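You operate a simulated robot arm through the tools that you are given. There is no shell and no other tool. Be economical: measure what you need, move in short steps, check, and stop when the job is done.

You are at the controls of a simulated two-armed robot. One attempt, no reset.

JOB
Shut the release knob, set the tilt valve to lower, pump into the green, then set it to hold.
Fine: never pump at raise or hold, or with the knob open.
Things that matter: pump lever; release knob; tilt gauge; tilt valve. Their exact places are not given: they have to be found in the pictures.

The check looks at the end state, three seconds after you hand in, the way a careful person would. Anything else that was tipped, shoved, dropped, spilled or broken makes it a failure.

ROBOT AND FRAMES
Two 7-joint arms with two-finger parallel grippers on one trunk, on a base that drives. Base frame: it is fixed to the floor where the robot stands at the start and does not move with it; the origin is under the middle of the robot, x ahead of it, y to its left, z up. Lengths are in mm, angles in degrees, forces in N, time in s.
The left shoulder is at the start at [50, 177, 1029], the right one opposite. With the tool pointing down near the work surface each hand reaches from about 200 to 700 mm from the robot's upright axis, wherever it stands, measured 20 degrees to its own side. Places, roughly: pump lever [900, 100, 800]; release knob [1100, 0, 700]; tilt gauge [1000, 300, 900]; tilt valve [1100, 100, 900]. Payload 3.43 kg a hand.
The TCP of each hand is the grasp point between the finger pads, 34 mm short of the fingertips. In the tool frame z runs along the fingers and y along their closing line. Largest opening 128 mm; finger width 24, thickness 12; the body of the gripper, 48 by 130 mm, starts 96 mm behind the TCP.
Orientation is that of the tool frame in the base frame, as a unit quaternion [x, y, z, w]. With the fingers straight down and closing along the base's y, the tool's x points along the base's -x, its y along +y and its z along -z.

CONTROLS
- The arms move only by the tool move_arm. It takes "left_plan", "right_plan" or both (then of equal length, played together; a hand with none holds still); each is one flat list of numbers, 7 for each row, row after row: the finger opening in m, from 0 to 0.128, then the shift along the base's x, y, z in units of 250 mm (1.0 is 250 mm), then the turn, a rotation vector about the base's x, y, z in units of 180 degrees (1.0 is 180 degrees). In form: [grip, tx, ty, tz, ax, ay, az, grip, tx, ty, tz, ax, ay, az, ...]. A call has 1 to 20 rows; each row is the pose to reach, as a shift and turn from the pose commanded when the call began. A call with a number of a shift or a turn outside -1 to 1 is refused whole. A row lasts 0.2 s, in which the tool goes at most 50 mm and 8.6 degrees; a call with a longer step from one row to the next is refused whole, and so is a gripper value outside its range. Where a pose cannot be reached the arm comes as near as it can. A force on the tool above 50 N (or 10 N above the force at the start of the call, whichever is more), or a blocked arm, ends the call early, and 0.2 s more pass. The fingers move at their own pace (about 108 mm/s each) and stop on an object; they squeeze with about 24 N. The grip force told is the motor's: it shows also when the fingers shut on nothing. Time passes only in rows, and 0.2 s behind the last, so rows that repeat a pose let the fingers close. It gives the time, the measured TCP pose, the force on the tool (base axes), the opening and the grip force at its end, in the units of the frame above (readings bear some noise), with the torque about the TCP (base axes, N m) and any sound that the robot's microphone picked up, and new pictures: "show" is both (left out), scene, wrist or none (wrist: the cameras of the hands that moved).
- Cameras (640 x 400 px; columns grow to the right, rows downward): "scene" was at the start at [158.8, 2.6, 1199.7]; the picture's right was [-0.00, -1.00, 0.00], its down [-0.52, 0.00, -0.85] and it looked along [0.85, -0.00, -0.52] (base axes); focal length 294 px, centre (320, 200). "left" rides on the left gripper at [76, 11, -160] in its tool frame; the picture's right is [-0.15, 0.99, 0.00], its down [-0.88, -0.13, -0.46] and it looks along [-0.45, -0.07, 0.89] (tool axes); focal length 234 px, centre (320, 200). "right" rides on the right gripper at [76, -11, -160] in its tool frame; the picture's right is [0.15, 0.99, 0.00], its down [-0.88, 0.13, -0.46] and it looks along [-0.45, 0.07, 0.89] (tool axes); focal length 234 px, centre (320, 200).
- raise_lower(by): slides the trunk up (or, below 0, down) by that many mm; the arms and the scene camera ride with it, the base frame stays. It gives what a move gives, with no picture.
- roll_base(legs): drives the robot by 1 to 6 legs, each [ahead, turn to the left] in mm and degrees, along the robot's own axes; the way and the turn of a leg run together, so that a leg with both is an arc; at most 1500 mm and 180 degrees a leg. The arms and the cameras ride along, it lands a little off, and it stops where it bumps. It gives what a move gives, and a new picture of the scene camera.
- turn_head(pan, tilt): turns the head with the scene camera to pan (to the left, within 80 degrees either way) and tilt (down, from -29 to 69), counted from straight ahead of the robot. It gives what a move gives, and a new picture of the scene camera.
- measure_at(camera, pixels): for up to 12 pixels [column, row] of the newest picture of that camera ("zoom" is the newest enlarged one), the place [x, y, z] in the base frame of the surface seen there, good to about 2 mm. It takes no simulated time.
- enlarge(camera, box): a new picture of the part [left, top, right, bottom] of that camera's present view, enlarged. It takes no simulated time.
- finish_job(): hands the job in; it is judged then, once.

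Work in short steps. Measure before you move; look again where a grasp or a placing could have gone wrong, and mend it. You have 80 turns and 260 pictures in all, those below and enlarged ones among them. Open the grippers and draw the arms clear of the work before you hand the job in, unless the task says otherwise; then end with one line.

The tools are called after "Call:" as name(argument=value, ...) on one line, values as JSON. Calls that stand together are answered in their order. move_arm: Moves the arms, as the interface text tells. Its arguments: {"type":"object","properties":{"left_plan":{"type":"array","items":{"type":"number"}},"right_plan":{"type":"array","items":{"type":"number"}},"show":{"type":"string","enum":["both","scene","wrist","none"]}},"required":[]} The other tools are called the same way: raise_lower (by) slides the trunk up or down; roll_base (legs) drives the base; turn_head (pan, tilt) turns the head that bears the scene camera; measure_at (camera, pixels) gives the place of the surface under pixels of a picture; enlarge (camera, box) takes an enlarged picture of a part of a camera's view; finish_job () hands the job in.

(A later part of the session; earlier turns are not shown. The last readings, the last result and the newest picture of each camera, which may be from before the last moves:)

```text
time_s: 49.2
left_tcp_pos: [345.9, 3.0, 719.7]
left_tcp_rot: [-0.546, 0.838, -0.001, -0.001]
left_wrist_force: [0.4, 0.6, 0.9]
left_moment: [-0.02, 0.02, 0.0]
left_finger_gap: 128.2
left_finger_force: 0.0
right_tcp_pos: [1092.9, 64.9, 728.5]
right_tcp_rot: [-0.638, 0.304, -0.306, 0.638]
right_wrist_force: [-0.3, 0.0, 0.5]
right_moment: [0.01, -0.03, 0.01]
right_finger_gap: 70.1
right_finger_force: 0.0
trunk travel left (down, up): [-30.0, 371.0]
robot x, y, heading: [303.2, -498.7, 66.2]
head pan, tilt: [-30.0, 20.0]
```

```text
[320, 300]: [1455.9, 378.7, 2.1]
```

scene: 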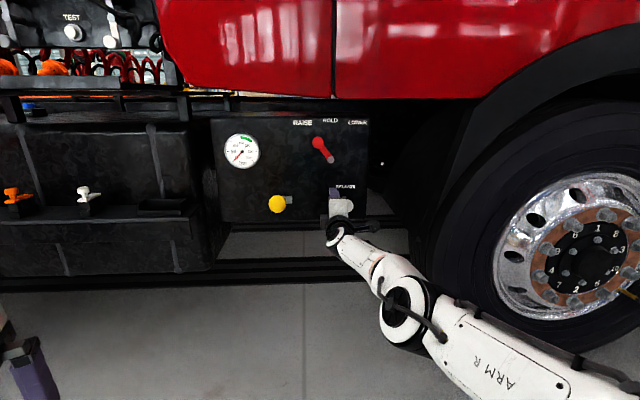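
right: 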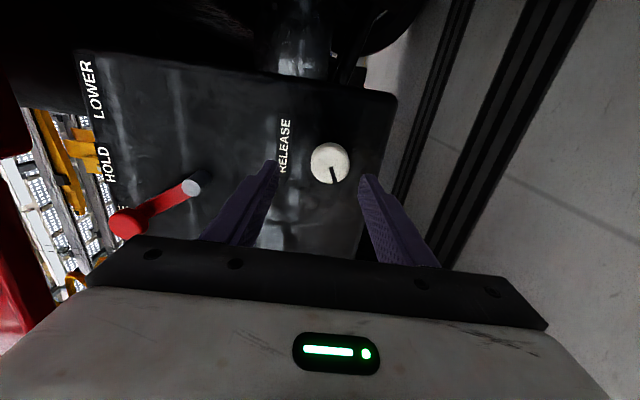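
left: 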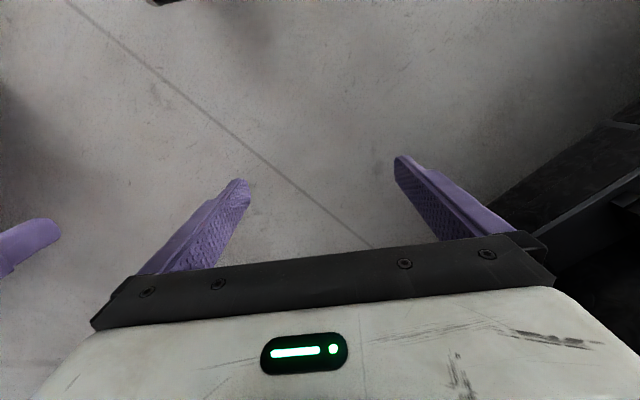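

The hand sits just left of the knob with the fingers above and below (n≈890, s≈637). I slide it 35 mm right so that the fingers straddle the knob.

Call:
move_arm(right_plan=[0.07, -0.01, -0.04, 0.014, 0, 0, 0, 0.07, 0.02, -0.075, 0.014, 0, 0, 0, 0.07, 0.045, -0.1, 0.014, 0, 0, 0, 0.07, 0.067, -0.124, 0.014, 0, 0, 0, 0.07, 0.067, -0.124, 0.014, 0, 0, 0])

```text
time_s: 50.4
left_tcp_pos: [346.8, 3.2, 719.1]
left_tcp_rot: [-0.546, 0.838, 0.0, -0.001]
left_wrist_force: [0.3, 0.3, 0.5]
left_moment: [0.02, 0.01, 0.02]
left_finger_gap: 128.0
left_finger_force: 0.1
right_tcp_pos: [1113.1, 49.3, 731.3]
right_tcp_rot: [0.64, -0.31, 0.308, -0.632]
right_wrist_force: [-0.2, -0.6, 0.0]
right_moment: [-0.01, 0.0, 0.01]
right_finger_gap: 70.3
right_finger_force: 0.1
right hand out of reach, approached as far as the arm can: row 1, 2, 3, 4, 5
trunk travel left (down, up): [-30.0, 371.0]
robot x, y, heading: [306.1, -501.9, 66.2]
head pan, tilt: [-30.0, 20.0]
```

scene: 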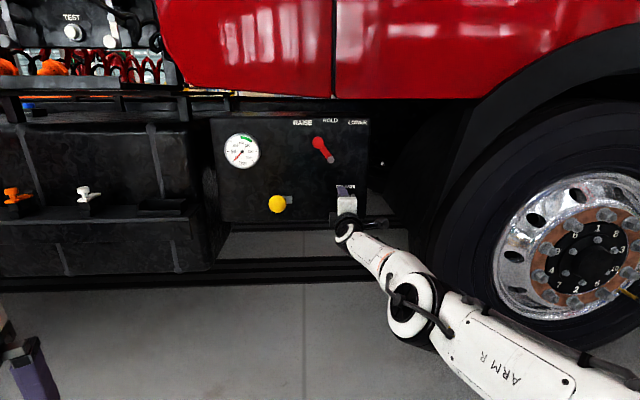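
right: 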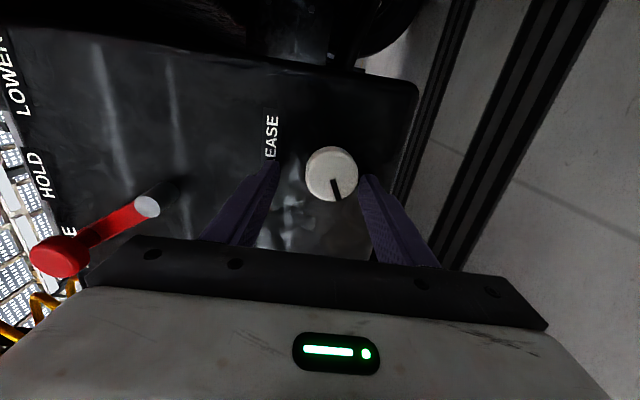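

I measure the knob and fingertips from the wrist camera to check the straddle.

Call:
measure_at(camera="right", pixels=[[331, 172], [308, 172], [352, 172], [331, 150], [331, 195], [362, 178], [278, 163], [200, 120]])

Call:
enlarge(camera="right", box=[240, 100, 420, 230])

```text
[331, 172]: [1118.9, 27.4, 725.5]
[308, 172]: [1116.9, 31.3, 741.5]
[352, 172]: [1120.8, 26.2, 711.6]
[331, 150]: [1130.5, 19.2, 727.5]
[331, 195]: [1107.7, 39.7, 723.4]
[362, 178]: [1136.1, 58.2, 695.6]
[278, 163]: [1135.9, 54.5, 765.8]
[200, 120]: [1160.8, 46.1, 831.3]
```

```text
3.08 times, centred on (330, 165) of right
```

zoom: 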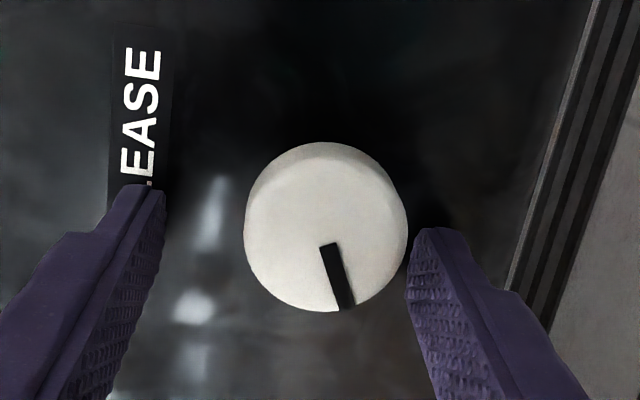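

Knob centre is about s=680, z=726 and the hand at s=662, z=731. I use a 1.1° base turn right and 5 mm trunk drop to centre.

Call:
raise_lower(by=-5)

Call:
roll_base(legs=[[0, -1.1]])

Call:
enlarge(camera="right", box=[240, 100, 420, 230])

```text
time_s: 50.9
left_tcp_pos: [347.7, 3.3, 715.0]
left_tcp_rot: [-0.546, 0.838, 0.0, 0.0]
left_wrist_force: [0.3, -0.1, -0.4]
left_moment: [-0.01, 0.0, -0.01]
left_finger_gap: 128.0
left_finger_force: 0.0
right_tcp_pos: [1112.5, 49.2, 725.9]
right_tcp_rot: [0.64, -0.31, 0.307, -0.632]
right_wrist_force: [-0.6, -0.1, -0.1]
right_moment: [-0.02, -0.04, 0.02]
right_finger_gap: 70.1
right_finger_force: 0.0
trunk travel left (down, up): [-25.0, 376.0]
robot x, y, heading: [302.7, -505.3, 66.1]
head pan, tilt: [-30.0, 20.0]
```

```text
time_s: 51.7
left_tcp_pos: [357.3, 1.7, 715.2]
left_tcp_rot: [-0.538, 0.843, -0.001, -0.001]
left_wrist_force: [0.4, -0.7, 0.1]
left_moment: [0.0, -0.02, 0.02]
left_finger_gap: 128.2
left_finger_force: 0.0
right_tcp_pos: [1122.4, 33.3, 726.2]
right_tcp_rot: [0.637, -0.316, 0.314, -0.628]
right_wrist_force: [0.1, 0.4, 0.5]
right_moment: [-0.03, -0.01, 0.01]
right_finger_gap: 70.0
right_finger_force: 0.1
trunk travel left (down, up): [-25.0, 376.0]
robot x, y, heading: [299.5, -507.1, 64.9]
head pan, tilt: [-30.0, 20.0]
```

scene: 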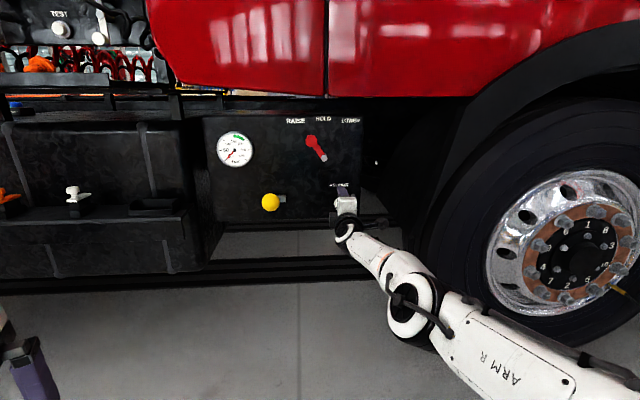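

```text
3.08 times, centred on (330, 165) of right
```

zoom: 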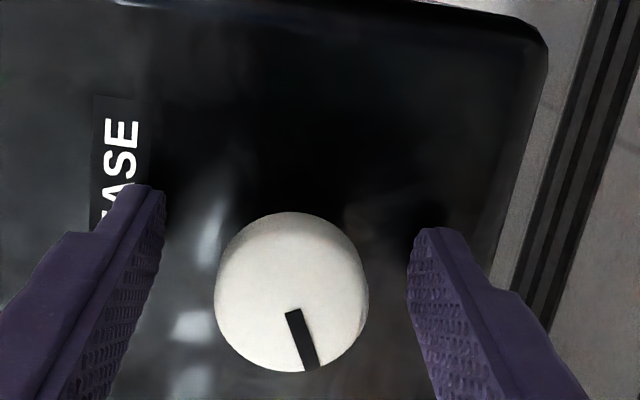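

Centred (s≈680, z≈726). Close on the knob.

Call:
move_arm(right_plan=[0.02, 0, 0, 0, 0, 0, 0, 0.02, 0, 0, 0, 0, 0, 0, 0.02, 0, 0, 0, 0, 0, 0], show="wrist")

```text
time_s: 52.5
left_tcp_pos: [356.4, 2.4, 715.0]
left_tcp_rot: [-0.538, 0.843, 0.001, -0.001]
left_wrist_force: [0.4, 0.5, -0.5]
left_moment: [0.03, 0.04, -0.03]
left_finger_gap: 127.9
left_finger_force: 0.0
right_tcp_pos: [1123.4, 33.6, 725.0]
right_tcp_rot: [0.637, -0.316, 0.314, -0.629]
right_wrist_force: [-0.9, -1.6, -1.5]
right_moment: [-0.03, 0.03, 0.1]
right_finger_gap: 37.4
right_finger_force: 44.8
trunk travel left (down, up): [-25.0, 376.0]
robot x, y, heading: [302.0, -501.6, 65.2]
head pan, tilt: [-30.0, 20.0]
```

right: 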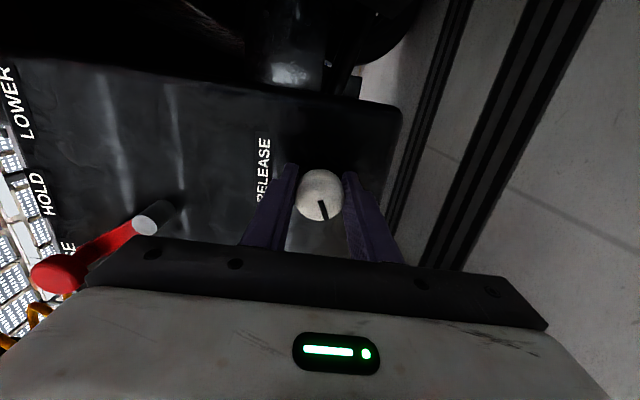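

Gripped at 37 mm. I twist clockwise (about +h) 60° in steps.

Call:
move_arm(right_plan=[0.02, 0, 0, 0, 0.0324, 0.0262, 0, 0.02, 0, 0, 0, 0.0648, 0.0524, 0, 0.02, 0, 0, 0, 0.0971, 0.0786, 0, 0.02, 0, 0, 0, 0.1295, 0.1049, 0, 0.02, 0, 0, 0, 0.1619, 0.1311, 0, 0.02, 0, 0, 0, 0.1943, 0.1573, 0, 0.02, 0, 0, 0, 0.2266, 0.1835, 0, 0.02, 0, 0, 0, 0.259, 0.2097, 0, 0.02, 0, 0, 0, 0.259, 0.2097, 0])

```text
time_s: 54.5
left_tcp_pos: [355.3, 3.1, 715.9]
left_tcp_rot: [-0.538, 0.843, 0.001, 0.0]
left_wrist_force: [0.7, -0.1, -0.2]
left_moment: [0.02, 0.0, -0.01]
left_finger_gap: 128.1
left_finger_force: 0.0
right_tcp_pos: [1122.7, 34.6, 723.4]
right_tcp_rot: [-0.405, 0.596, 0.052, 0.691]
right_wrist_force: [-32.1, -26.4, -10.8]
right_moment: [-0.01, 0.01, 0.1]
right_finger_gap: 37.0
right_finger_force: 44.9
trunk travel left (down, up): [-25.0, 376.0]
robot x, y, heading: [302.7, -508.1, 65.0]
head pan, tilt: [-30.0, 20.0]
```

scene: 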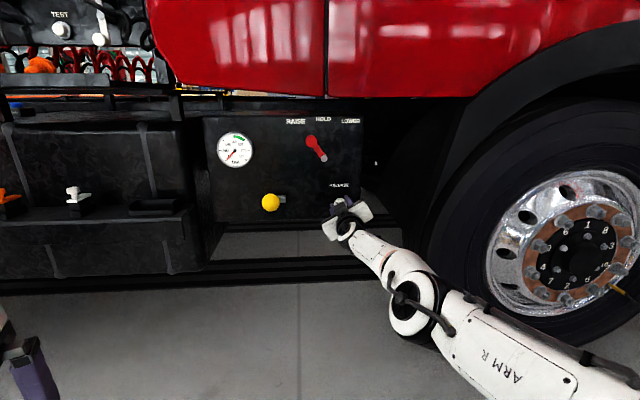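
right: 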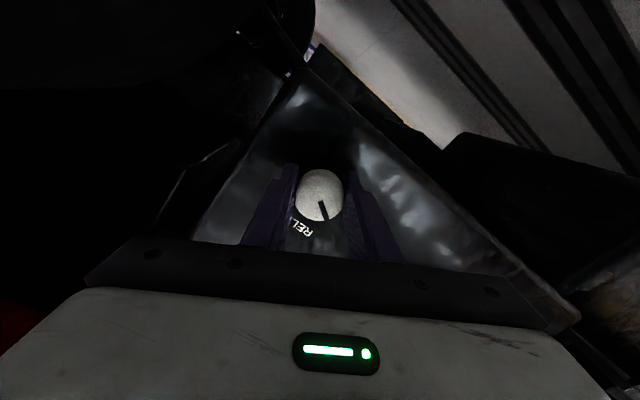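

The knob turned with the hand by 60°, no stop felt, but 41 N pushes back along the axis. I continue 60° while easing back 4 mm.

Call:
move_arm(right_plan=[0.02, -0.006, -0.005, 0, 0.0324, 0.0262, 0, 0.02, -0.012, -0.01, 0, 0.0648, 0.0524, 0, 0.02, -0.012, -0.01, 0, 0.0971, 0.0786, 0, 0.02, -0.012, -0.01, 0, 0.1295, 0.1049, 0, 0.02, -0.012, -0.01, 0, 0.1619, 0.1311, 0, 0.02, -0.012, -0.01, 0, 0.1943, 0.1573, 0, 0.02, -0.012, -0.01, 0, 0.2266, 0.1835, 0, 0.02, -0.012, -0.01, 0, 0.259, 0.2097, 0, 0.02, -0.012, -0.01, 0, 0.259, 0.2097, 0])

```text
time_s: 56.5
left_tcp_pos: [356.6, 0.6, 715.0]
left_tcp_rot: [-0.539, 0.842, 0.001, -0.001]
left_wrist_force: [-0.3, -0.1, 0.0]
left_moment: [-0.02, 0.02, 0.01]
left_finger_gap: 127.9
left_finger_force: 0.1
right_tcp_pos: [1121.9, 37.6, 724.4]
right_tcp_rot: [-0.059, 0.721, 0.391, 0.569]
right_wrist_force: [-14.0, -24.7, -14.2]
right_moment: [-0.63, -0.47, -0.08]
right_finger_gap: 37.1
right_finger_force: 44.9
right hand out of reach, approached as far as the arm can: row 1, 2, 3, 4, 5, 6, 7, 8, 9
trunk travel left (down, up): [-25.0, 376.0]
robot x, y, heading: [303.4, -501.1, 65.1]
head pan, tilt: [-30.0, 20.0]
```

scene: 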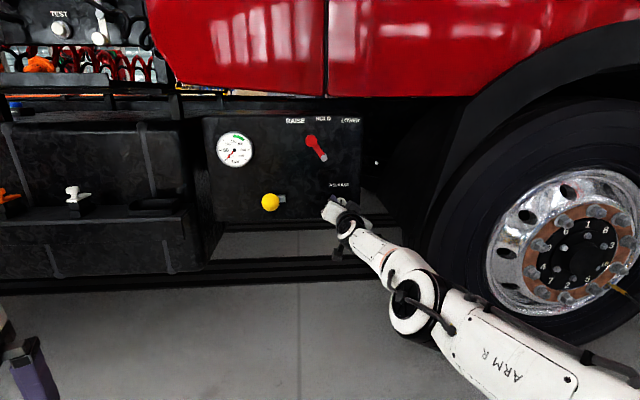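
right: 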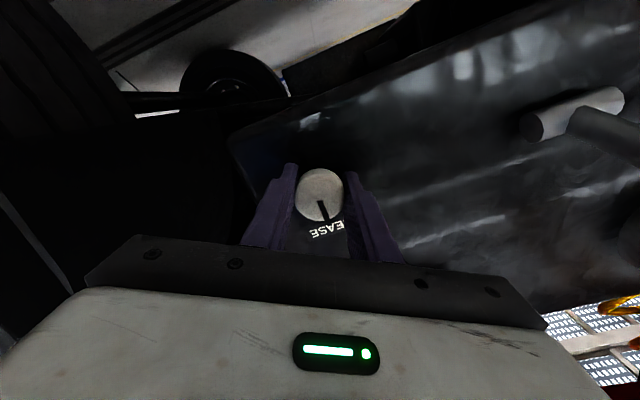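

Torque now opposes the turn (≈0.8 N m); the mark points up at the label. I press 12° further to verify a hard stop.

Call:
move_arm(right_plan=[0.02, 0, 0, 0, 0.026, 0.021, 0, 0.02, 0, 0, 0, 0.0518, 0.0419, 0, 0.02, 0, 0, 0, 0.0518, 0.0419, 0], show="wrist")

Call:
enlarge(camera="right", box=[260, 140, 380, 260])

```text
time_s: 57.0
left_tcp_pos: [357.7, 2.1, 715.1]
left_tcp_rot: [-0.536, 0.844, 0.001, -0.001]
left_wrist_force: [-0.2, 0.5, 0.5]
left_moment: [0.01, 0.03, -0.02]
left_finger_gap: 127.9
left_finger_force: 0.1
right_tcp_pos: [1122.3, 37.7, 723.1]
right_tcp_rot: [-0.01, 0.724, 0.428, 0.54]
right_wrist_force: [6.3, 1.5, -6.5]
right_moment: [-0.03, 0.02, -0.19]
right_finger_gap: 37.9
right_finger_force: 15.4
right hand out of reach, approached as far as the arm can: row 1, 2
trunk travel left (down, up): [-25.0, 376.0]
robot x, y, heading: [303.2, -505.4, 64.9]
head pan, tilt: [-30.0, 20.0]
stopped in row 2 (right hand): the force on the tool passed its limit at 76 N (the readings are from after the stop); the commanded pose is now the measured one
```

right: 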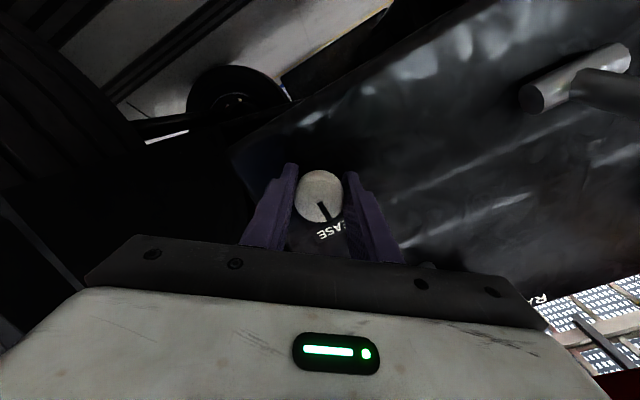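

```text
3.33 times, centred on (320, 200) of right
```

zoom: 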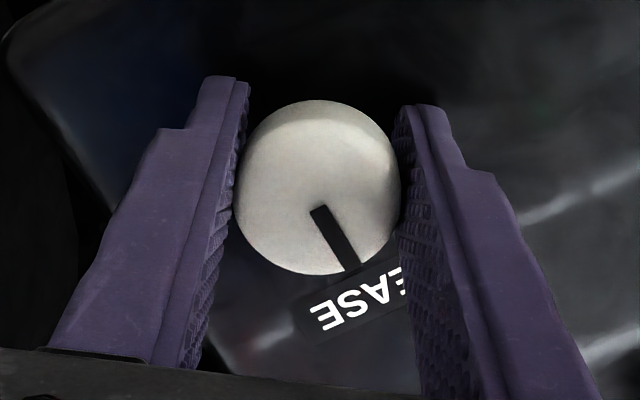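

Hard stop confirmed: the hand slipped while the mark stayed pointing straight up. I open and back off along the normal.

Call:
move_arm(right_plan=[0.07, 0, 0, 0, 0, 0, 0, 0.07, 0, 0, 0, 0, 0, 0, 0.07, -0.06, -0.05, 0, 0, 0, 0, 0.07, -0.124, -0.1, 0, 0, 0, 0, 0.07, -0.217, -0.176, 0, 0, 0, 0, 0.07, -0.31, -0.252, 0, 0, 0, 0])

```text
time_s: 58.4
left_tcp_pos: [357.4, 0.9, 714.5]
left_tcp_rot: [-0.537, 0.844, 0.0, -0.001]
left_wrist_force: [-0.1, 0.3, 0.0]
left_moment: [-0.02, 0.0, -0.02]
left_finger_gap: 127.8
left_finger_force: 0.0
right_tcp_pos: [1107.7, 45.3, 711.6]
right_tcp_rot: [-0.01, 0.723, 0.43, 0.541]
right_wrist_force: [0.2, 0.8, -0.1]
right_moment: [0.0, -0.03, 0.02]
right_finger_gap: 70.0
right_finger_force: 0.1
right hand out of reach, approached as far as the arm can: row 3, 4, 5, 6
trunk travel left (down, up): [-25.0, 376.0]
robot x, y, heading: [303.4, -503.8, 64.7]
head pan, tilt: [-30.0, 20.0]
```

scene: 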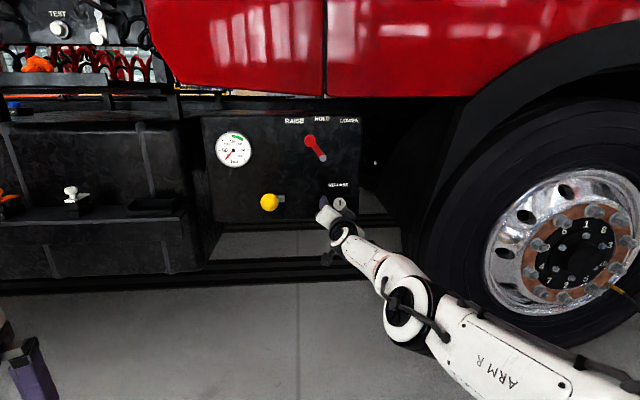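
right: 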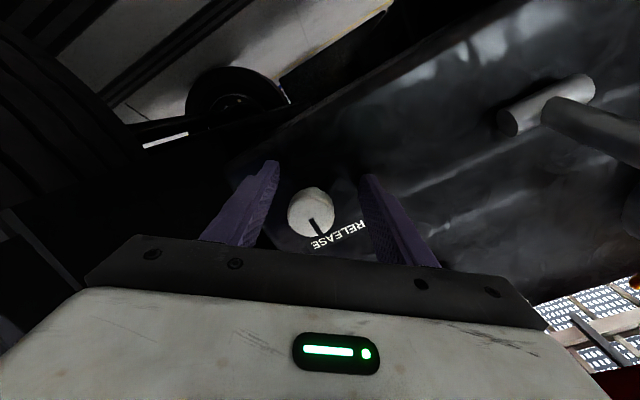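

The arm won't retract in this elbow branch, so I back the base off, with a slight left turn to keep the fingers clear of the knob.

Call:
roll_base(legs=[[-55, 1.2], [-120, 0]])

Call:
enlarge(camera="scene", box=[180, 90, 400, 260])

```text
time_s: 60.2
left_tcp_pos: [274.8, -156.2, 714.3]
left_tcp_rot: [-0.546, 0.838, 0.0, -0.001]
left_wrist_force: [0.6, 0.3, -0.4]
left_moment: [0.03, -0.02, -0.02]
left_finger_gap: 128.0
left_finger_force: 0.0
right_tcp_pos: [1025.4, -96.5, 711.1]
right_tcp_rot: [-0.018, 0.723, 0.435, 0.537]
right_wrist_force: [-0.2, 0.2, -0.5]
right_moment: [0.04, 0.0, 0.0]
right_finger_gap: 70.1
right_finger_force: 0.1
trunk travel left (down, up): [-25.0, 376.0]
robot x, y, heading: [232.8, -668.9, 66.1]
head pan, tilt: [-30.0, 20.0]
```

scene: 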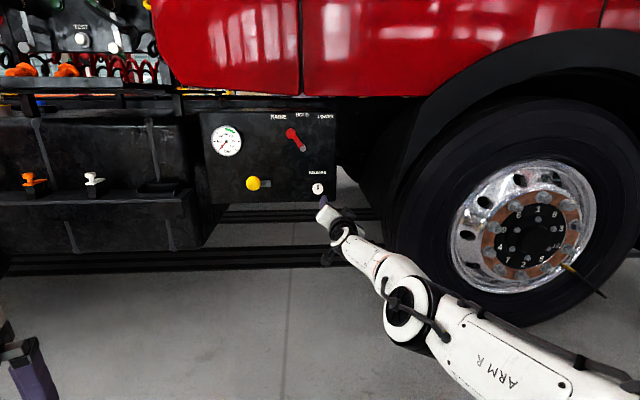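

```text
2.35 times, centred on (290, 175) of scene
```

zoom: 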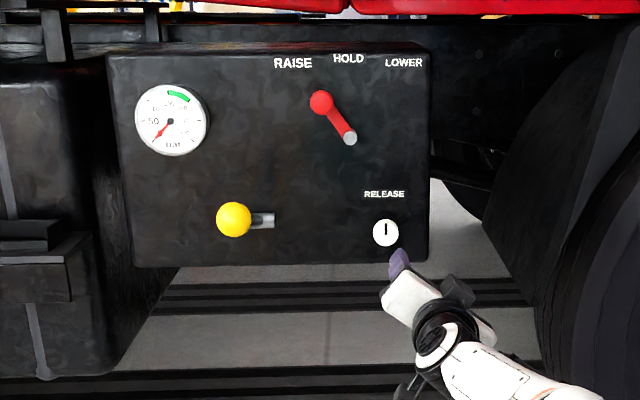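

Knob is shut (mark vertical). Now the valve: I raise the trunk 215 mm, measure the handle, and roll the hand back 88° with the fingers shut.

Call:
measure_at(camera="zoom", pixels=[[321, 102], [311, 103], [331, 103], [321, 93], [321, 112], [350, 138], [343, 138], [357, 138], [350, 145], [233, 218], [262, 220], [300, 170]])

Call:
raise_lower(by=215)

Call:
move_arm(right_plan=[0.0, -0.01, -0.01, 0, -0.0352, -0.0285, 0, 0.0, -0.03, -0.025, 0, -0.0704, -0.057, 0, 0.0, -0.05, -0.04, 0, -0.1056, -0.0855, 0, 0.0, -0.07, -0.055, 0, -0.1408, -0.114, 0, 0.0, -0.09, -0.07, 0, -0.176, -0.1425, 0, 0.0, -0.1, -0.085, 0, -0.2112, -0.171, 0, 0.0, -0.11, -0.09, 0, -0.2464, -0.1995, 0, 0.0, -0.124, -0.1, 0, -0.2816, -0.228, 0, 0.0, -0.124, -0.1, 0, -0.3168, -0.2565, 0, 0.0, -0.124, -0.1, 0, -0.352, -0.285, 0, 0.0, -0.124, -0.1, 0, -0.38, -0.307, 0, 0.0, -0.124, -0.1, 0, -0.38, -0.307, 0], show="both")

```text
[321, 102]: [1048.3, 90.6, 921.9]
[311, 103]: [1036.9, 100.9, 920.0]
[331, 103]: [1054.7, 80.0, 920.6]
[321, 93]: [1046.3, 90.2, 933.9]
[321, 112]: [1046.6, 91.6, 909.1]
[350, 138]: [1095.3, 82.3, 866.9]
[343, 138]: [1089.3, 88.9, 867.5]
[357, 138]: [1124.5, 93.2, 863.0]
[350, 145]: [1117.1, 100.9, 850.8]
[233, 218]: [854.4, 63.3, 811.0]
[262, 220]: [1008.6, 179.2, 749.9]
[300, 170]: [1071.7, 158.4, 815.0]
```

```text
time_s: 62.5
left_tcp_pos: [274.7, -157.7, 928.8]
left_tcp_rot: [-0.546, 0.838, 0.0, -0.001]
left_wrist_force: [0.7, -0.1, 0.2]
left_moment: [0.01, -0.01, 0.03]
left_finger_gap: 128.1
left_finger_force: 0.0
right_tcp_pos: [1025.8, -97.8, 926.5]
right_tcp_rot: [-0.018, 0.723, 0.435, 0.537]
right_wrist_force: [0.3, 0.1, 0.1]
right_moment: [0.01, 0.04, 0.02]
right_finger_gap: 70.1
right_finger_force: 0.1
trunk travel left (down, up): [-240.0, 161.0]
robot x, y, heading: [234.1, -663.0, 66.1]
head pan, tilt: [-30.0, 20.0]
```

```text
time_s: 65.1
left_tcp_pos: [277.1, -155.2, 930.5]
left_tcp_rot: [-0.546, 0.838, 0.0, -0.001]
left_wrist_force: [-0.1, 0.1, -0.4]
left_moment: [0.02, 0.01, 0.01]
left_finger_gap: 128.0
left_finger_force: 0.0
right_tcp_pos: [1013.9, -97.0, 917.7]
right_tcp_rot: [-0.493, 0.521, -0.085, 0.691]
right_wrist_force: [0.4, 0.7, 0.5]
right_moment: [-0.02, 0.04, -0.01]
right_finger_gap: 0.0
right_finger_force: 24.2
right hand out of reach, approached as far as the arm can: row 1, 2, 3, 4, 5, 6, 7, 8, 9, 10, 11, 12
trunk travel left (down, up): [-240.0, 161.0]
robot x, y, heading: [234.1, -663.9, 66.0]
head pan, tilt: [-30.0, 20.0]
```

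scene: 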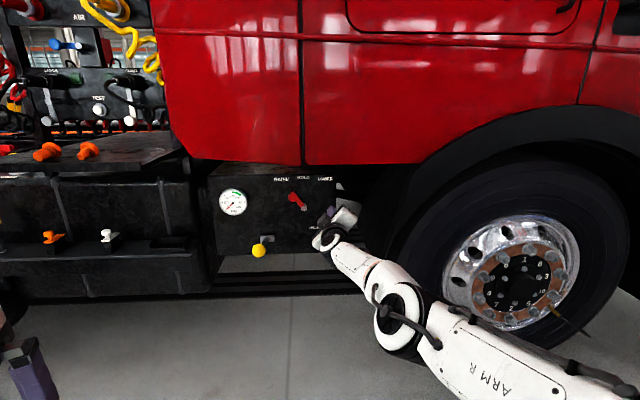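
right: 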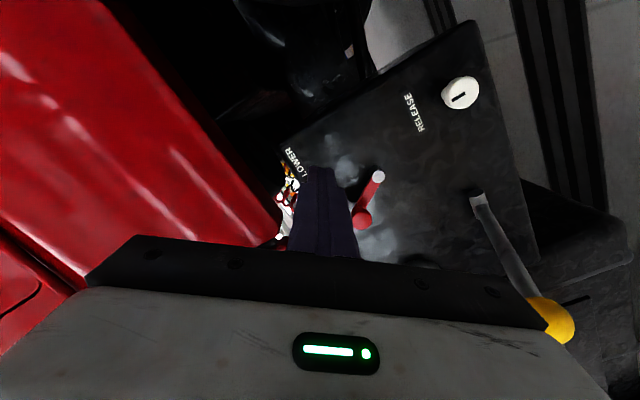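

Handle knob is at s≈588, z≈921 (front n≈871), hub s≈625, z≈867. I move the closed fingers left to s≈545 at z≈920, still clear of the panel.

Call:
move_arm(right_plan=[0.0, -0.07, 0.086, 0, 0, 0, 0, 0.0, -0.14, 0.171, 0, 0, 0, 0, 0.0, -0.21, 0.257, 0, 0, 0, 0, 0.0, -0.28, 0.342, 0, 0, 0, 0, 0.0, -0.345, 0.428, 0.01, 0, 0, 0, 0.0, -0.42, 0.52, 0.02, 0, 0, 0, 0.0, -0.42, 0.52, 0.02, 0, 0, 0])

```text
time_s: 66.7
left_tcp_pos: [275.3, -156.2, 930.2]
left_tcp_rot: [-0.546, 0.838, -0.001, -0.001]
left_wrist_force: [0.3, -0.4, 0.0]
left_moment: [0.01, 0.02, -0.01]
left_finger_gap: 127.8
left_finger_force: 0.1
right_tcp_pos: [903.5, -28.9, 930.8]
right_tcp_rot: [-0.493, 0.521, -0.083, 0.692]
right_wrist_force: [0.5, -0.4, 0.5]
right_moment: [-0.01, 0.0, -0.03]
right_finger_gap: 0.0
right_finger_force: 24.7
right hand out of reach, approached as far as the arm can: row 1, 2, 3, 4, 5, 6, 7
trunk travel left (down, up): [-240.0, 161.0]
robot x, y, heading: [230.6, -662.6, 65.8]
head pan, tilt: [-30.0, 20.0]
```

scene: 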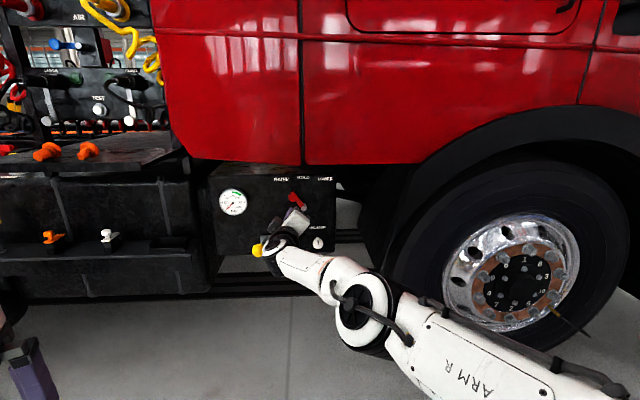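
right: 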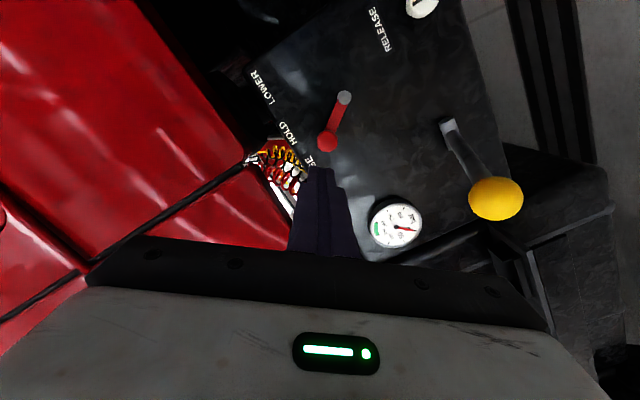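

The hand is at s≈591, n≈684 at nearly full stretch. I drive the base 190 mm ahead, which puts the fingers left of the handle, tip clear of the panel.

Call:
roll_base(legs=[[190, 0]])

```text
time_s: 68.2
left_tcp_pos: [353.3, 17.6, 930.1]
left_tcp_rot: [-0.546, 0.838, -0.001, -0.001]
left_wrist_force: [-0.1, 0.4, -0.4]
left_moment: [0.0, 0.0, 0.0]
left_finger_gap: 128.0
left_finger_force: 0.0
right_tcp_pos: [981.5, 144.0, 929.9]
right_tcp_rot: [-0.493, 0.521, -0.085, 0.692]
right_wrist_force: [0.2, 1.0, 0.5]
right_moment: [0.04, -0.02, 0.03]
right_finger_gap: 0.1
right_finger_force: 24.5
trunk travel left (down, up): [-240.0, 161.0]
robot x, y, heading: [311.5, -494.3, 65.9]
head pan, tilt: [-30.0, 20.0]
```

scene: 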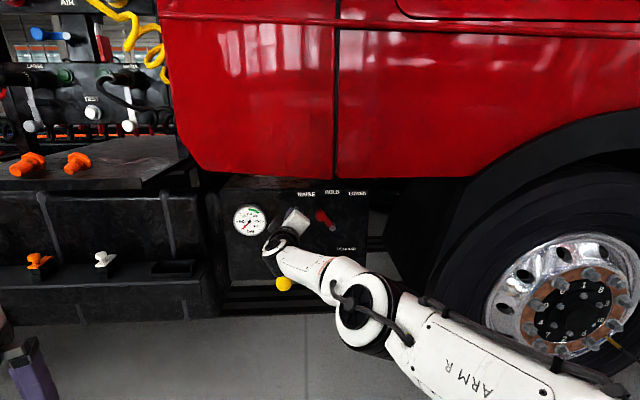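

Fingers are at n≈853, s≈505. Slide right to s≈553 beside the handle, z≈920.

Call:
move_arm(right_plan=[0.0, 0.045, -0.045, -0.013, 0, 0, 0, 0.0, 0.09, -0.09, -0.026, 0, 0, 0, 0.0, 0.135, -0.135, -0.04, 0, 0, 0, 0.0, 0.135, -0.135, -0.04, 0, 0, 0])

```text
time_s: 69.2
left_tcp_pos: [351.4, 16.2, 928.8]
left_tcp_rot: [-0.546, 0.838, 0.0, -0.001]
left_wrist_force: [-0.6, 1.1, 0.5]
left_moment: [0.0, 0.01, -0.02]
left_finger_gap: 128.0
left_finger_force: 0.0
right_tcp_pos: [1015.6, 109.8, 920.4]
right_tcp_rot: [-0.494, 0.52, -0.083, 0.692]
right_wrist_force: [-0.9, -0.5, 0.9]
right_moment: [0.01, -0.01, 0.0]
right_finger_gap: 0.0
right_finger_force: 24.2
trunk travel left (down, up): [-240.0, 161.0]
robot x, y, heading: [309.8, -490.7, 66.3]
head pan, tilt: [-30.0, 20.0]
```

scene: 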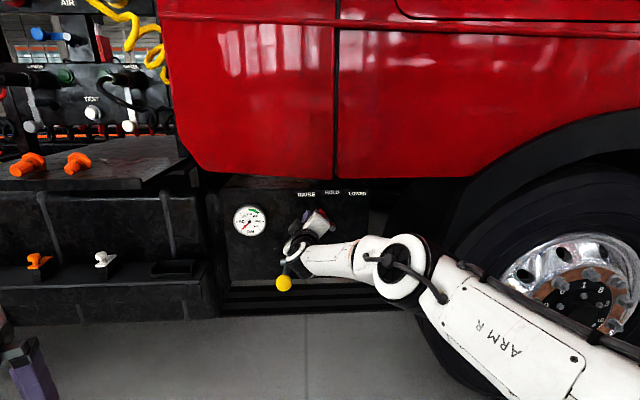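
right: 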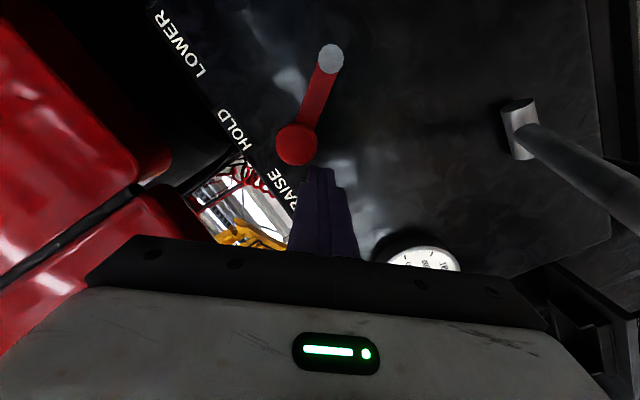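

The hand is reachable here with the finger beside the red knob. I push the handle along its arc from RAISE over HOLD to LOWER.

Call:
move_arm(right_plan=[0.0, 0.025, 0.02, -0.02, 0, 0, 0, 0.0, 0.046, -0.006, -0.032, 0, 0, 0, 0.0, 0.066, -0.031, -0.01, 0, 0, 0, 0.0, 0.086, -0.056, 0.012, 0, 0, 0, 0.0, 0.107, -0.081, 0.032, 0, 0, 0, 0.0, 0.127, -0.106, 0.052, 0, 0, 0, 0.0, 0.15, -0.134, 0.064, 0, 0, 0, 0.0, 0.172, -0.162, 0.076, 0, 0, 0, 0.0, 0.189, -0.182, 0.078, 0, 0, 0, 0.0, 0.205, -0.202, 0.08, 0, 0, 0, 0.0, 0.222, -0.223, 0.078, 0, 0, 0, 0.0, 0.239, -0.244, 0.076, 0, 0, 0, 0.0, 0.239, -0.244, 0.076, 0, 0, 0])

```text
time_s: 72.0
left_tcp_pos: [351.1, 17.0, 931.1]
left_tcp_rot: [-0.546, 0.838, 0.0, 0.0]
left_wrist_force: [-0.8, 0.1, 0.0]
left_moment: [-0.02, -0.01, 0.01]
left_finger_gap: 127.8
left_finger_force: 0.0
right_tcp_pos: [1074.7, 67.9, 945.8]
right_tcp_rot: [-0.492, 0.526, -0.088, 0.688]
right_wrist_force: [1.4, -0.8, 0.7]
right_moment: [0.02, 0.03, 0.0]
right_finger_gap: 0.1
right_finger_force: 24.3
right hand out of reach, approached as far as the arm can: row 8, 9, 10, 11, 12, 13
trunk travel left (down, up): [-240.0, 161.0]
robot x, y, heading: [308.5, -490.2, 65.9]
head pan, tilt: [-30.0, 20.0]
```

scene: 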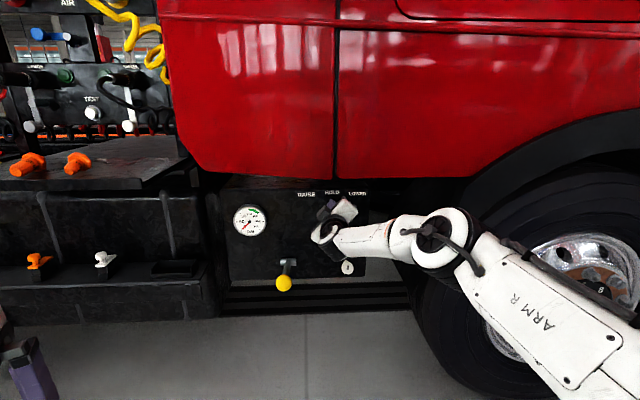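
right: 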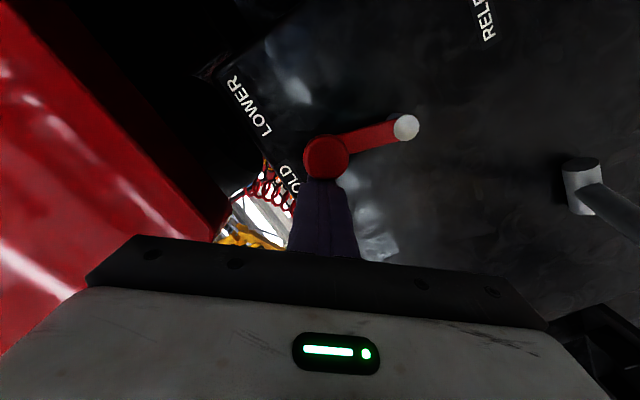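

The handle moved; I measure its knob and hub to get the angle.

Call:
measure_at(camera="right", pixels=[[326, 157], [310, 150], [342, 160], [406, 127], [370, 138]])

Call:
enlarge(camera="scene", box=[280, 170, 400, 290])

```text
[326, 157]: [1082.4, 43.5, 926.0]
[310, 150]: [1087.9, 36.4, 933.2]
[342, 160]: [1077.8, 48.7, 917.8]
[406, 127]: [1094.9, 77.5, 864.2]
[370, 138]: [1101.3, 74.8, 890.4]
```

```text
3.33 times, centred on (340, 230) of scene
```

zoom: 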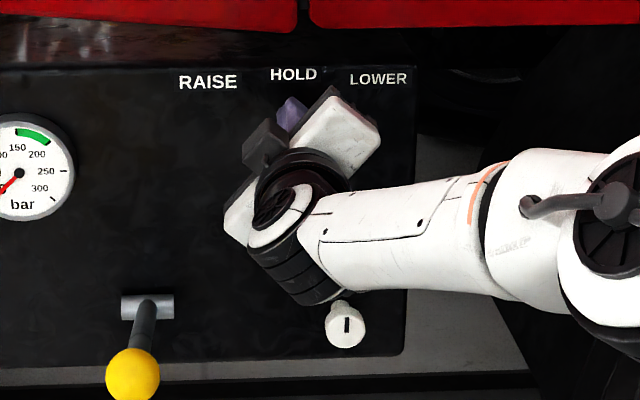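

Handle is at about +20°, needing ~34° for LOWER. The arm is at its limit, so I use a 1.3° right base turn and 6 mm trunk drop to push the rest.

Call:
roll_base(legs=[[0, -1.3]])

Call:
raise_lower(by=-8)

Call:
enlarge(camera="right", box=[180, 40, 500, 240])

Call:
measure_at(camera="zoom", pixels=[[320, 200]])

```text
time_s: 72.8
left_tcp_pos: [362.9, 16.2, 930.1]
left_tcp_rot: [-0.536, 0.844, 0.0, 0.0]
left_wrist_force: [0.5, -1.0, 0.1]
left_moment: [-0.03, 0.01, 0.0]
left_finger_gap: 127.8
left_finger_force: 0.1
right_tcp_pos: [1087.1, 50.6, 944.9]
right_tcp_rot: [-0.487, 0.531, -0.095, 0.687]
right_wrist_force: [-0.1, -0.7, 0.7]
right_moment: [0.0, 0.0, -0.02]
right_finger_gap: 0.3
right_finger_force: 23.8
trunk travel left (down, up): [-240.0, 161.0]
robot x, y, heading: [310.5, -492.0, 65.0]
head pan, tilt: [-30.0, 20.0]
```

scene: 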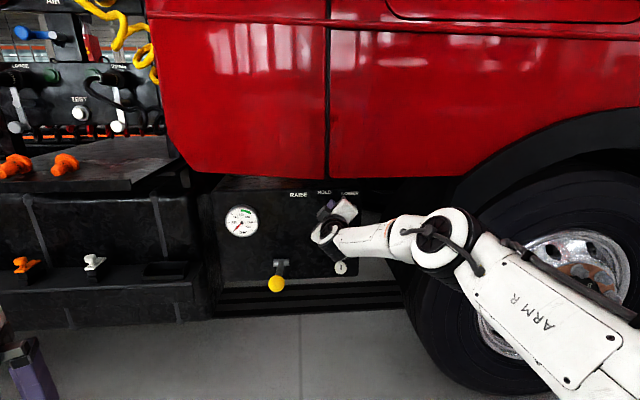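

```text
time_s: 73.3
left_tcp_pos: [362.4, 17.0, 922.0]
left_tcp_rot: [-0.536, 0.844, 0.0, 0.0]
left_wrist_force: [-0.5, -1.0, -0.7]
left_moment: [0.0, 0.01, 0.01]
left_finger_gap: 127.8
left_finger_force: 0.0
right_tcp_pos: [1087.4, 50.4, 938.3]
right_tcp_rot: [-0.486, 0.531, -0.095, 0.688]
right_wrist_force: [-0.5, 1.2, 1.9]
right_moment: [0.01, -0.04, -0.03]
right_finger_gap: 0.0
right_finger_force: 23.8
trunk travel left (down, up): [-232.0, 169.0]
robot x, y, heading: [312.0, -487.6, 64.6]
head pan, tilt: [-30.0, 20.0]
```

```text
2.00 times, centred on (340, 140) of right
```

zoom: 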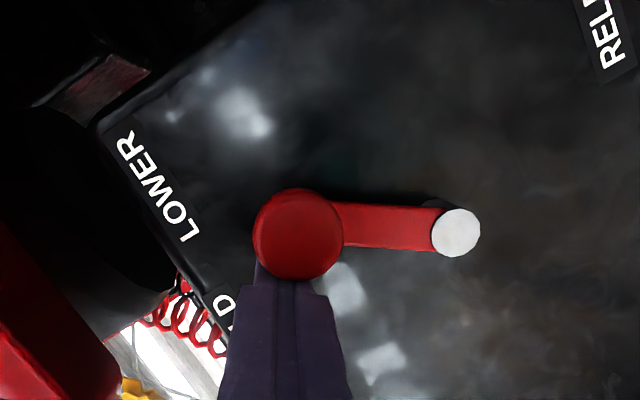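

```text
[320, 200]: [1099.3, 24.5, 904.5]
```

Call:
measure_at(camera="zoom", pixels=[[298, 233], [265, 233], [332, 233], [298, 200], [298, 265], [456, 233]])

```text
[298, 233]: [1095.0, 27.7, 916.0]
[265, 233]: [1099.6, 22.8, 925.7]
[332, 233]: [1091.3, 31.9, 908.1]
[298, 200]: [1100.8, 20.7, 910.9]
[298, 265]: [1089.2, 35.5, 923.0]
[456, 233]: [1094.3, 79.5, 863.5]
```

Handle now at ≈+38° from vertical: LOWER. I back the hand straight off and enlarge to verify.

Call:
move_arm(right_plan=[0.0, -0.08, -0.06, 0.02, 0, 0, 0, 0.0, -0.16, -0.1, 0.03, 0, 0, 0, 0.0, -0.27, -0.17, 0.03, 0, 0, 0], show="none")

Call:
roll_base(legs=[[-150, 0]])

Call:
enlarge(camera="scene", box=[190, 160, 390, 310])

```text
time_s: 74.2
left_tcp_pos: [364.7, 16.2, 922.8]
left_tcp_rot: [-0.537, 0.844, 0.0, -0.001]
left_wrist_force: [0.4, -0.3, 0.5]
left_moment: [-0.02, 0.01, 0.0]
left_finger_gap: 128.2
left_finger_force: 0.2
right_tcp_pos: [1014.6, 21.3, 952.3]
right_tcp_rot: [-0.485, 0.538, -0.099, 0.682]
right_wrist_force: [-0.5, 1.1, -0.3]
right_moment: [0.0, 0.0, 0.0]
right_finger_gap: 0.0
right_finger_force: 23.9
right hand out of reach, approached as far as the arm can: row 1, 2, 3
trunk travel left (down, up): [-232.0, 169.0]
robot x, y, heading: [310.3, -491.3, 64.9]
head pan, tilt: [-30.0, 20.0]
```

```text
time_s: 75.5
left_tcp_pos: [299.0, -120.5, 921.3]
left_tcp_rot: [-0.537, 0.843, -0.001, 0.0]
left_wrist_force: [0.0, 0.2, -0.5]
left_moment: [0.01, 0.0, 0.0]
left_finger_gap: 128.0
left_finger_force: 0.0
right_tcp_pos: [950.9, -112.8, 953.9]
right_tcp_rot: [-0.485, 0.538, -0.099, 0.683]
right_wrist_force: [0.5, -0.4, -0.6]
right_moment: [0.04, -0.02, 0.0]
right_finger_gap: 0.0
right_finger_force: 24.4
trunk travel left (down, up): [-232.0, 169.0]
robot x, y, heading: [245.1, -621.5, 64.8]
head pan, tilt: [-30.0, 20.0]
```

scene: 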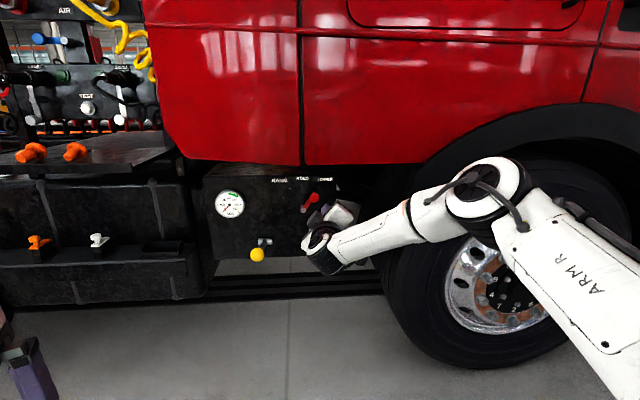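

```text
2.67 times, centred on (290, 235) of scene
```

zoom: 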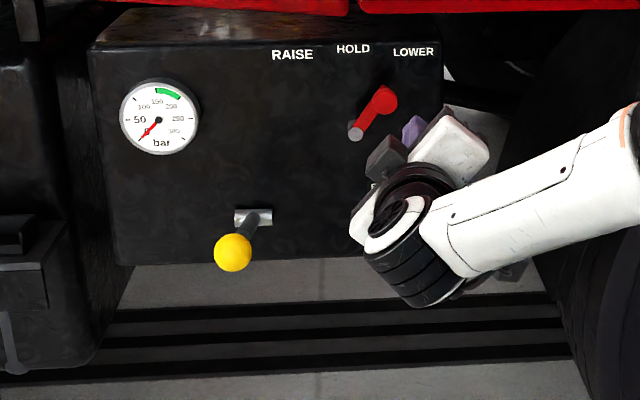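

Valve is on LOWER, knob shut. I measure the lever and then relocate the base leftward so the right arm faces the ball.

Call:
measure_at(camera="zoom", pixels=[[232, 252], [218, 252], [246, 252], [232, 240], [232, 268], [252, 226], [240, 214], [268, 214]])

Call:
roll_base(legs=[[0, 56.5], [175, 0], [0, -56.5]])

```text
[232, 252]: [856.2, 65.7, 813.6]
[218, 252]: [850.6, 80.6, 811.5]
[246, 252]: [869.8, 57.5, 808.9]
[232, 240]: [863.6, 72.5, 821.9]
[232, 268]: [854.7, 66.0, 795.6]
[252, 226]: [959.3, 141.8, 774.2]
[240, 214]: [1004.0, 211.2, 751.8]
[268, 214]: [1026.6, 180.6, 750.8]
```

```text
time_s: 82.1
left_tcp_pos: [208.6, 29.5, 922.0]
left_tcp_rot: [-0.537, 0.844, 0.0, -0.001]
left_wrist_force: [0.0, 0.7, 0.4]
left_moment: [0.02, 0.02, 0.01]
left_finger_gap: 128.1
left_finger_force: 0.0
right_tcp_pos: [860.2, 35.3, 953.5]
right_tcp_rot: [-0.486, 0.538, -0.099, 0.682]
right_wrist_force: [-0.1, -0.1, -0.4]
right_moment: [0.02, 0.0, -0.02]
right_finger_gap: 0.1
right_finger_force: 24.1
trunk travel left (down, up): [-232.0, 169.0]
robot x, y, heading: [156.5, -476.9, 65.0]
head pan, tilt: [-30.0, 20.0]
```

scene: 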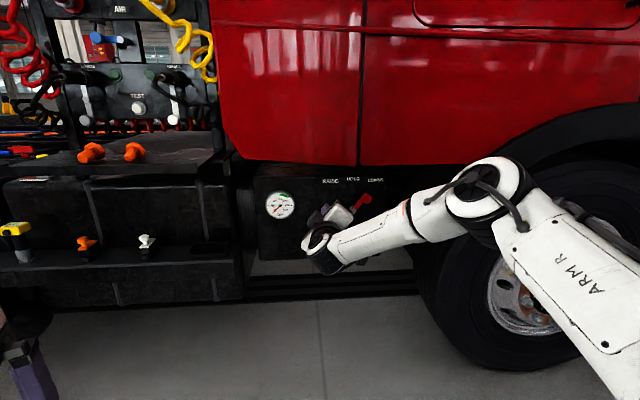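

Ball centre is about n=722, s=487, z=806; the hand is now above it at n≈691. I retract 90 mm while rolling another 45° ccw and opening the fingers to 60 mm, so that they'll straddle the ball vertically.

Call:
move_arm(right_plan=[0.06, -0.06, -0.04, 0, -0.033, -0.026, 0, 0.06, -0.12, -0.08, 0, -0.066, -0.053, 0, 0.06, -0.18, -0.11, 0, -0.098, -0.079, 0, 0.06, -0.24, -0.14, 0, -0.13, -0.105, 0, 0.06, -0.3, -0.16, 0, -0.163, -0.131, 0, 0.06, -0.345, -0.146, 0, -0.194, -0.157, 0, 0.06, -0.345, -0.146, 0, -0.194, -0.157, 0])

```text
time_s: 83.7
left_tcp_pos: [207.6, 29.5, 922.5]
left_tcp_rot: [-0.537, 0.844, 0.0, 0.001]
left_wrist_force: [1.4, 0.6, -0.5]
left_moment: [0.01, 0.01, 0.0]
left_finger_gap: 128.0
left_finger_force: 0.0
right_tcp_pos: [768.5, 6.2, 957.6]
right_tcp_rot: [0.628, -0.305, 0.37, -0.612]
right_wrist_force: [-0.1, -1.0, -0.6]
right_moment: [-0.02, 0.03, -0.02]
right_finger_gap: 60.1
right_finger_force: 0.1
right hand out of reach, approached as far as the arm can: row 2, 3, 4, 5, 6, 7
trunk travel left (down, up): [-232.0, 169.0]
robot x, y, heading: [156.8, -475.0, 64.8]
head pan, tilt: [-30.0, 20.0]
```

scene: 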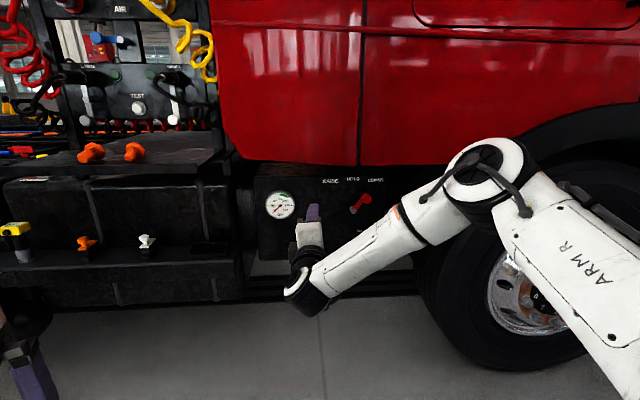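
right: 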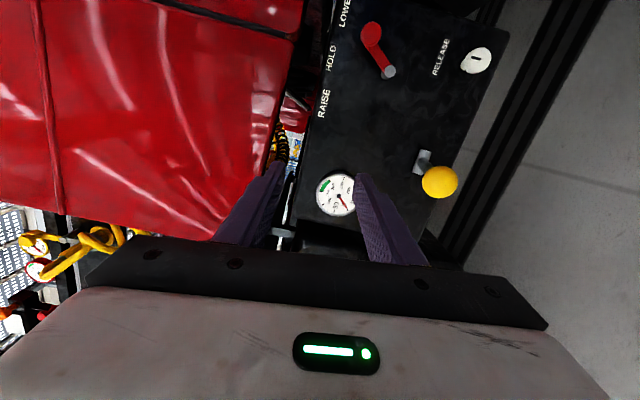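

Hand at n≈601, s≈479. I lower the trunk by 151 mm so the hand is level with the ball.

Call:
raise_lower(by=-151)

Call:
turn_head(pan=-28, tilt=20)

Call:
enlarge(camera="right", box=[200, 60, 520, 260])

```text
time_s: 85.4
left_tcp_pos: [208.1, 29.5, 770.5]
left_tcp_rot: [-0.537, 0.844, 0.0, 0.0]
left_wrist_force: [0.1, 0.2, -0.5]
left_moment: [-0.03, 0.0, 0.01]
left_finger_gap: 127.8
left_finger_force: 0.0
right_tcp_pos: [766.7, 6.4, 806.0]
right_tcp_rot: [0.628, -0.306, 0.369, -0.612]
right_wrist_force: [0.2, -0.5, 0.1]
right_moment: [0.0, 0.02, -0.01]
right_finger_gap: 59.8
right_finger_force: 0.1
trunk travel left (down, up): [-81.0, 320.0]
robot x, y, heading: [159.9, -476.4, 64.8]
head pan, tilt: [-30.0, 20.0]
```

```text
time_s: 86.0
left_tcp_pos: [208.0, 30.1, 770.4]
left_tcp_rot: [-0.536, 0.844, 0.0, 0.001]
left_wrist_force: [-0.4, -0.2, -0.2]
left_moment: [0.05, 0.03, 0.0]
left_finger_gap: 128.1
left_finger_force: 0.1
right_tcp_pos: [767.2, 6.5, 806.3]
right_tcp_rot: [0.628, -0.307, 0.37, -0.612]
right_wrist_force: [0.2, -0.3, -0.7]
right_moment: [0.02, 0.01, -0.01]
right_finger_gap: 60.1
right_finger_force: 0.1
trunk travel left (down, up): [-81.0, 320.0]
robot x, y, heading: [155.1, -474.0, 64.6]
head pan, tilt: [-28.0, 20.0]
```

scene: 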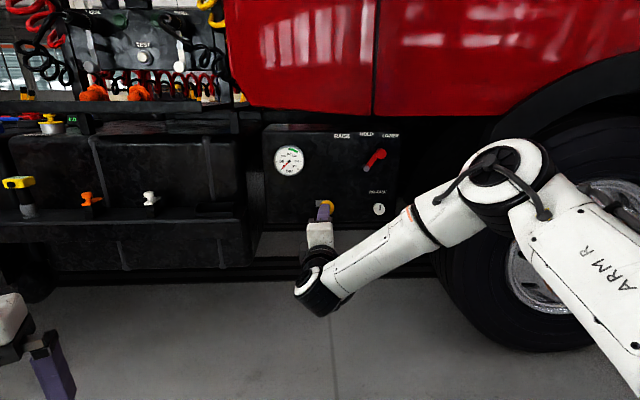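

```text
2.00 times, centred on (360, 160) of right
```

zoom: 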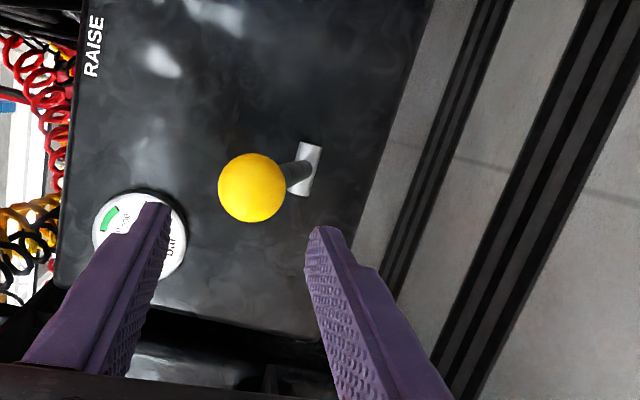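

Call:
measure_at(camera="zoom", pixels=[[252, 187], [222, 187], [282, 187], [252, 157], [252, 217], [300, 172], [310, 150], [305, 190]])

```text
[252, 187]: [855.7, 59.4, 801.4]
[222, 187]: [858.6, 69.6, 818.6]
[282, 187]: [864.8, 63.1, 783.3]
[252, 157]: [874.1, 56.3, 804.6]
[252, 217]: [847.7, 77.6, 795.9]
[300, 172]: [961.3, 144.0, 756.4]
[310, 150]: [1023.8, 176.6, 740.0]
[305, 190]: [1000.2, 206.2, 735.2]
```

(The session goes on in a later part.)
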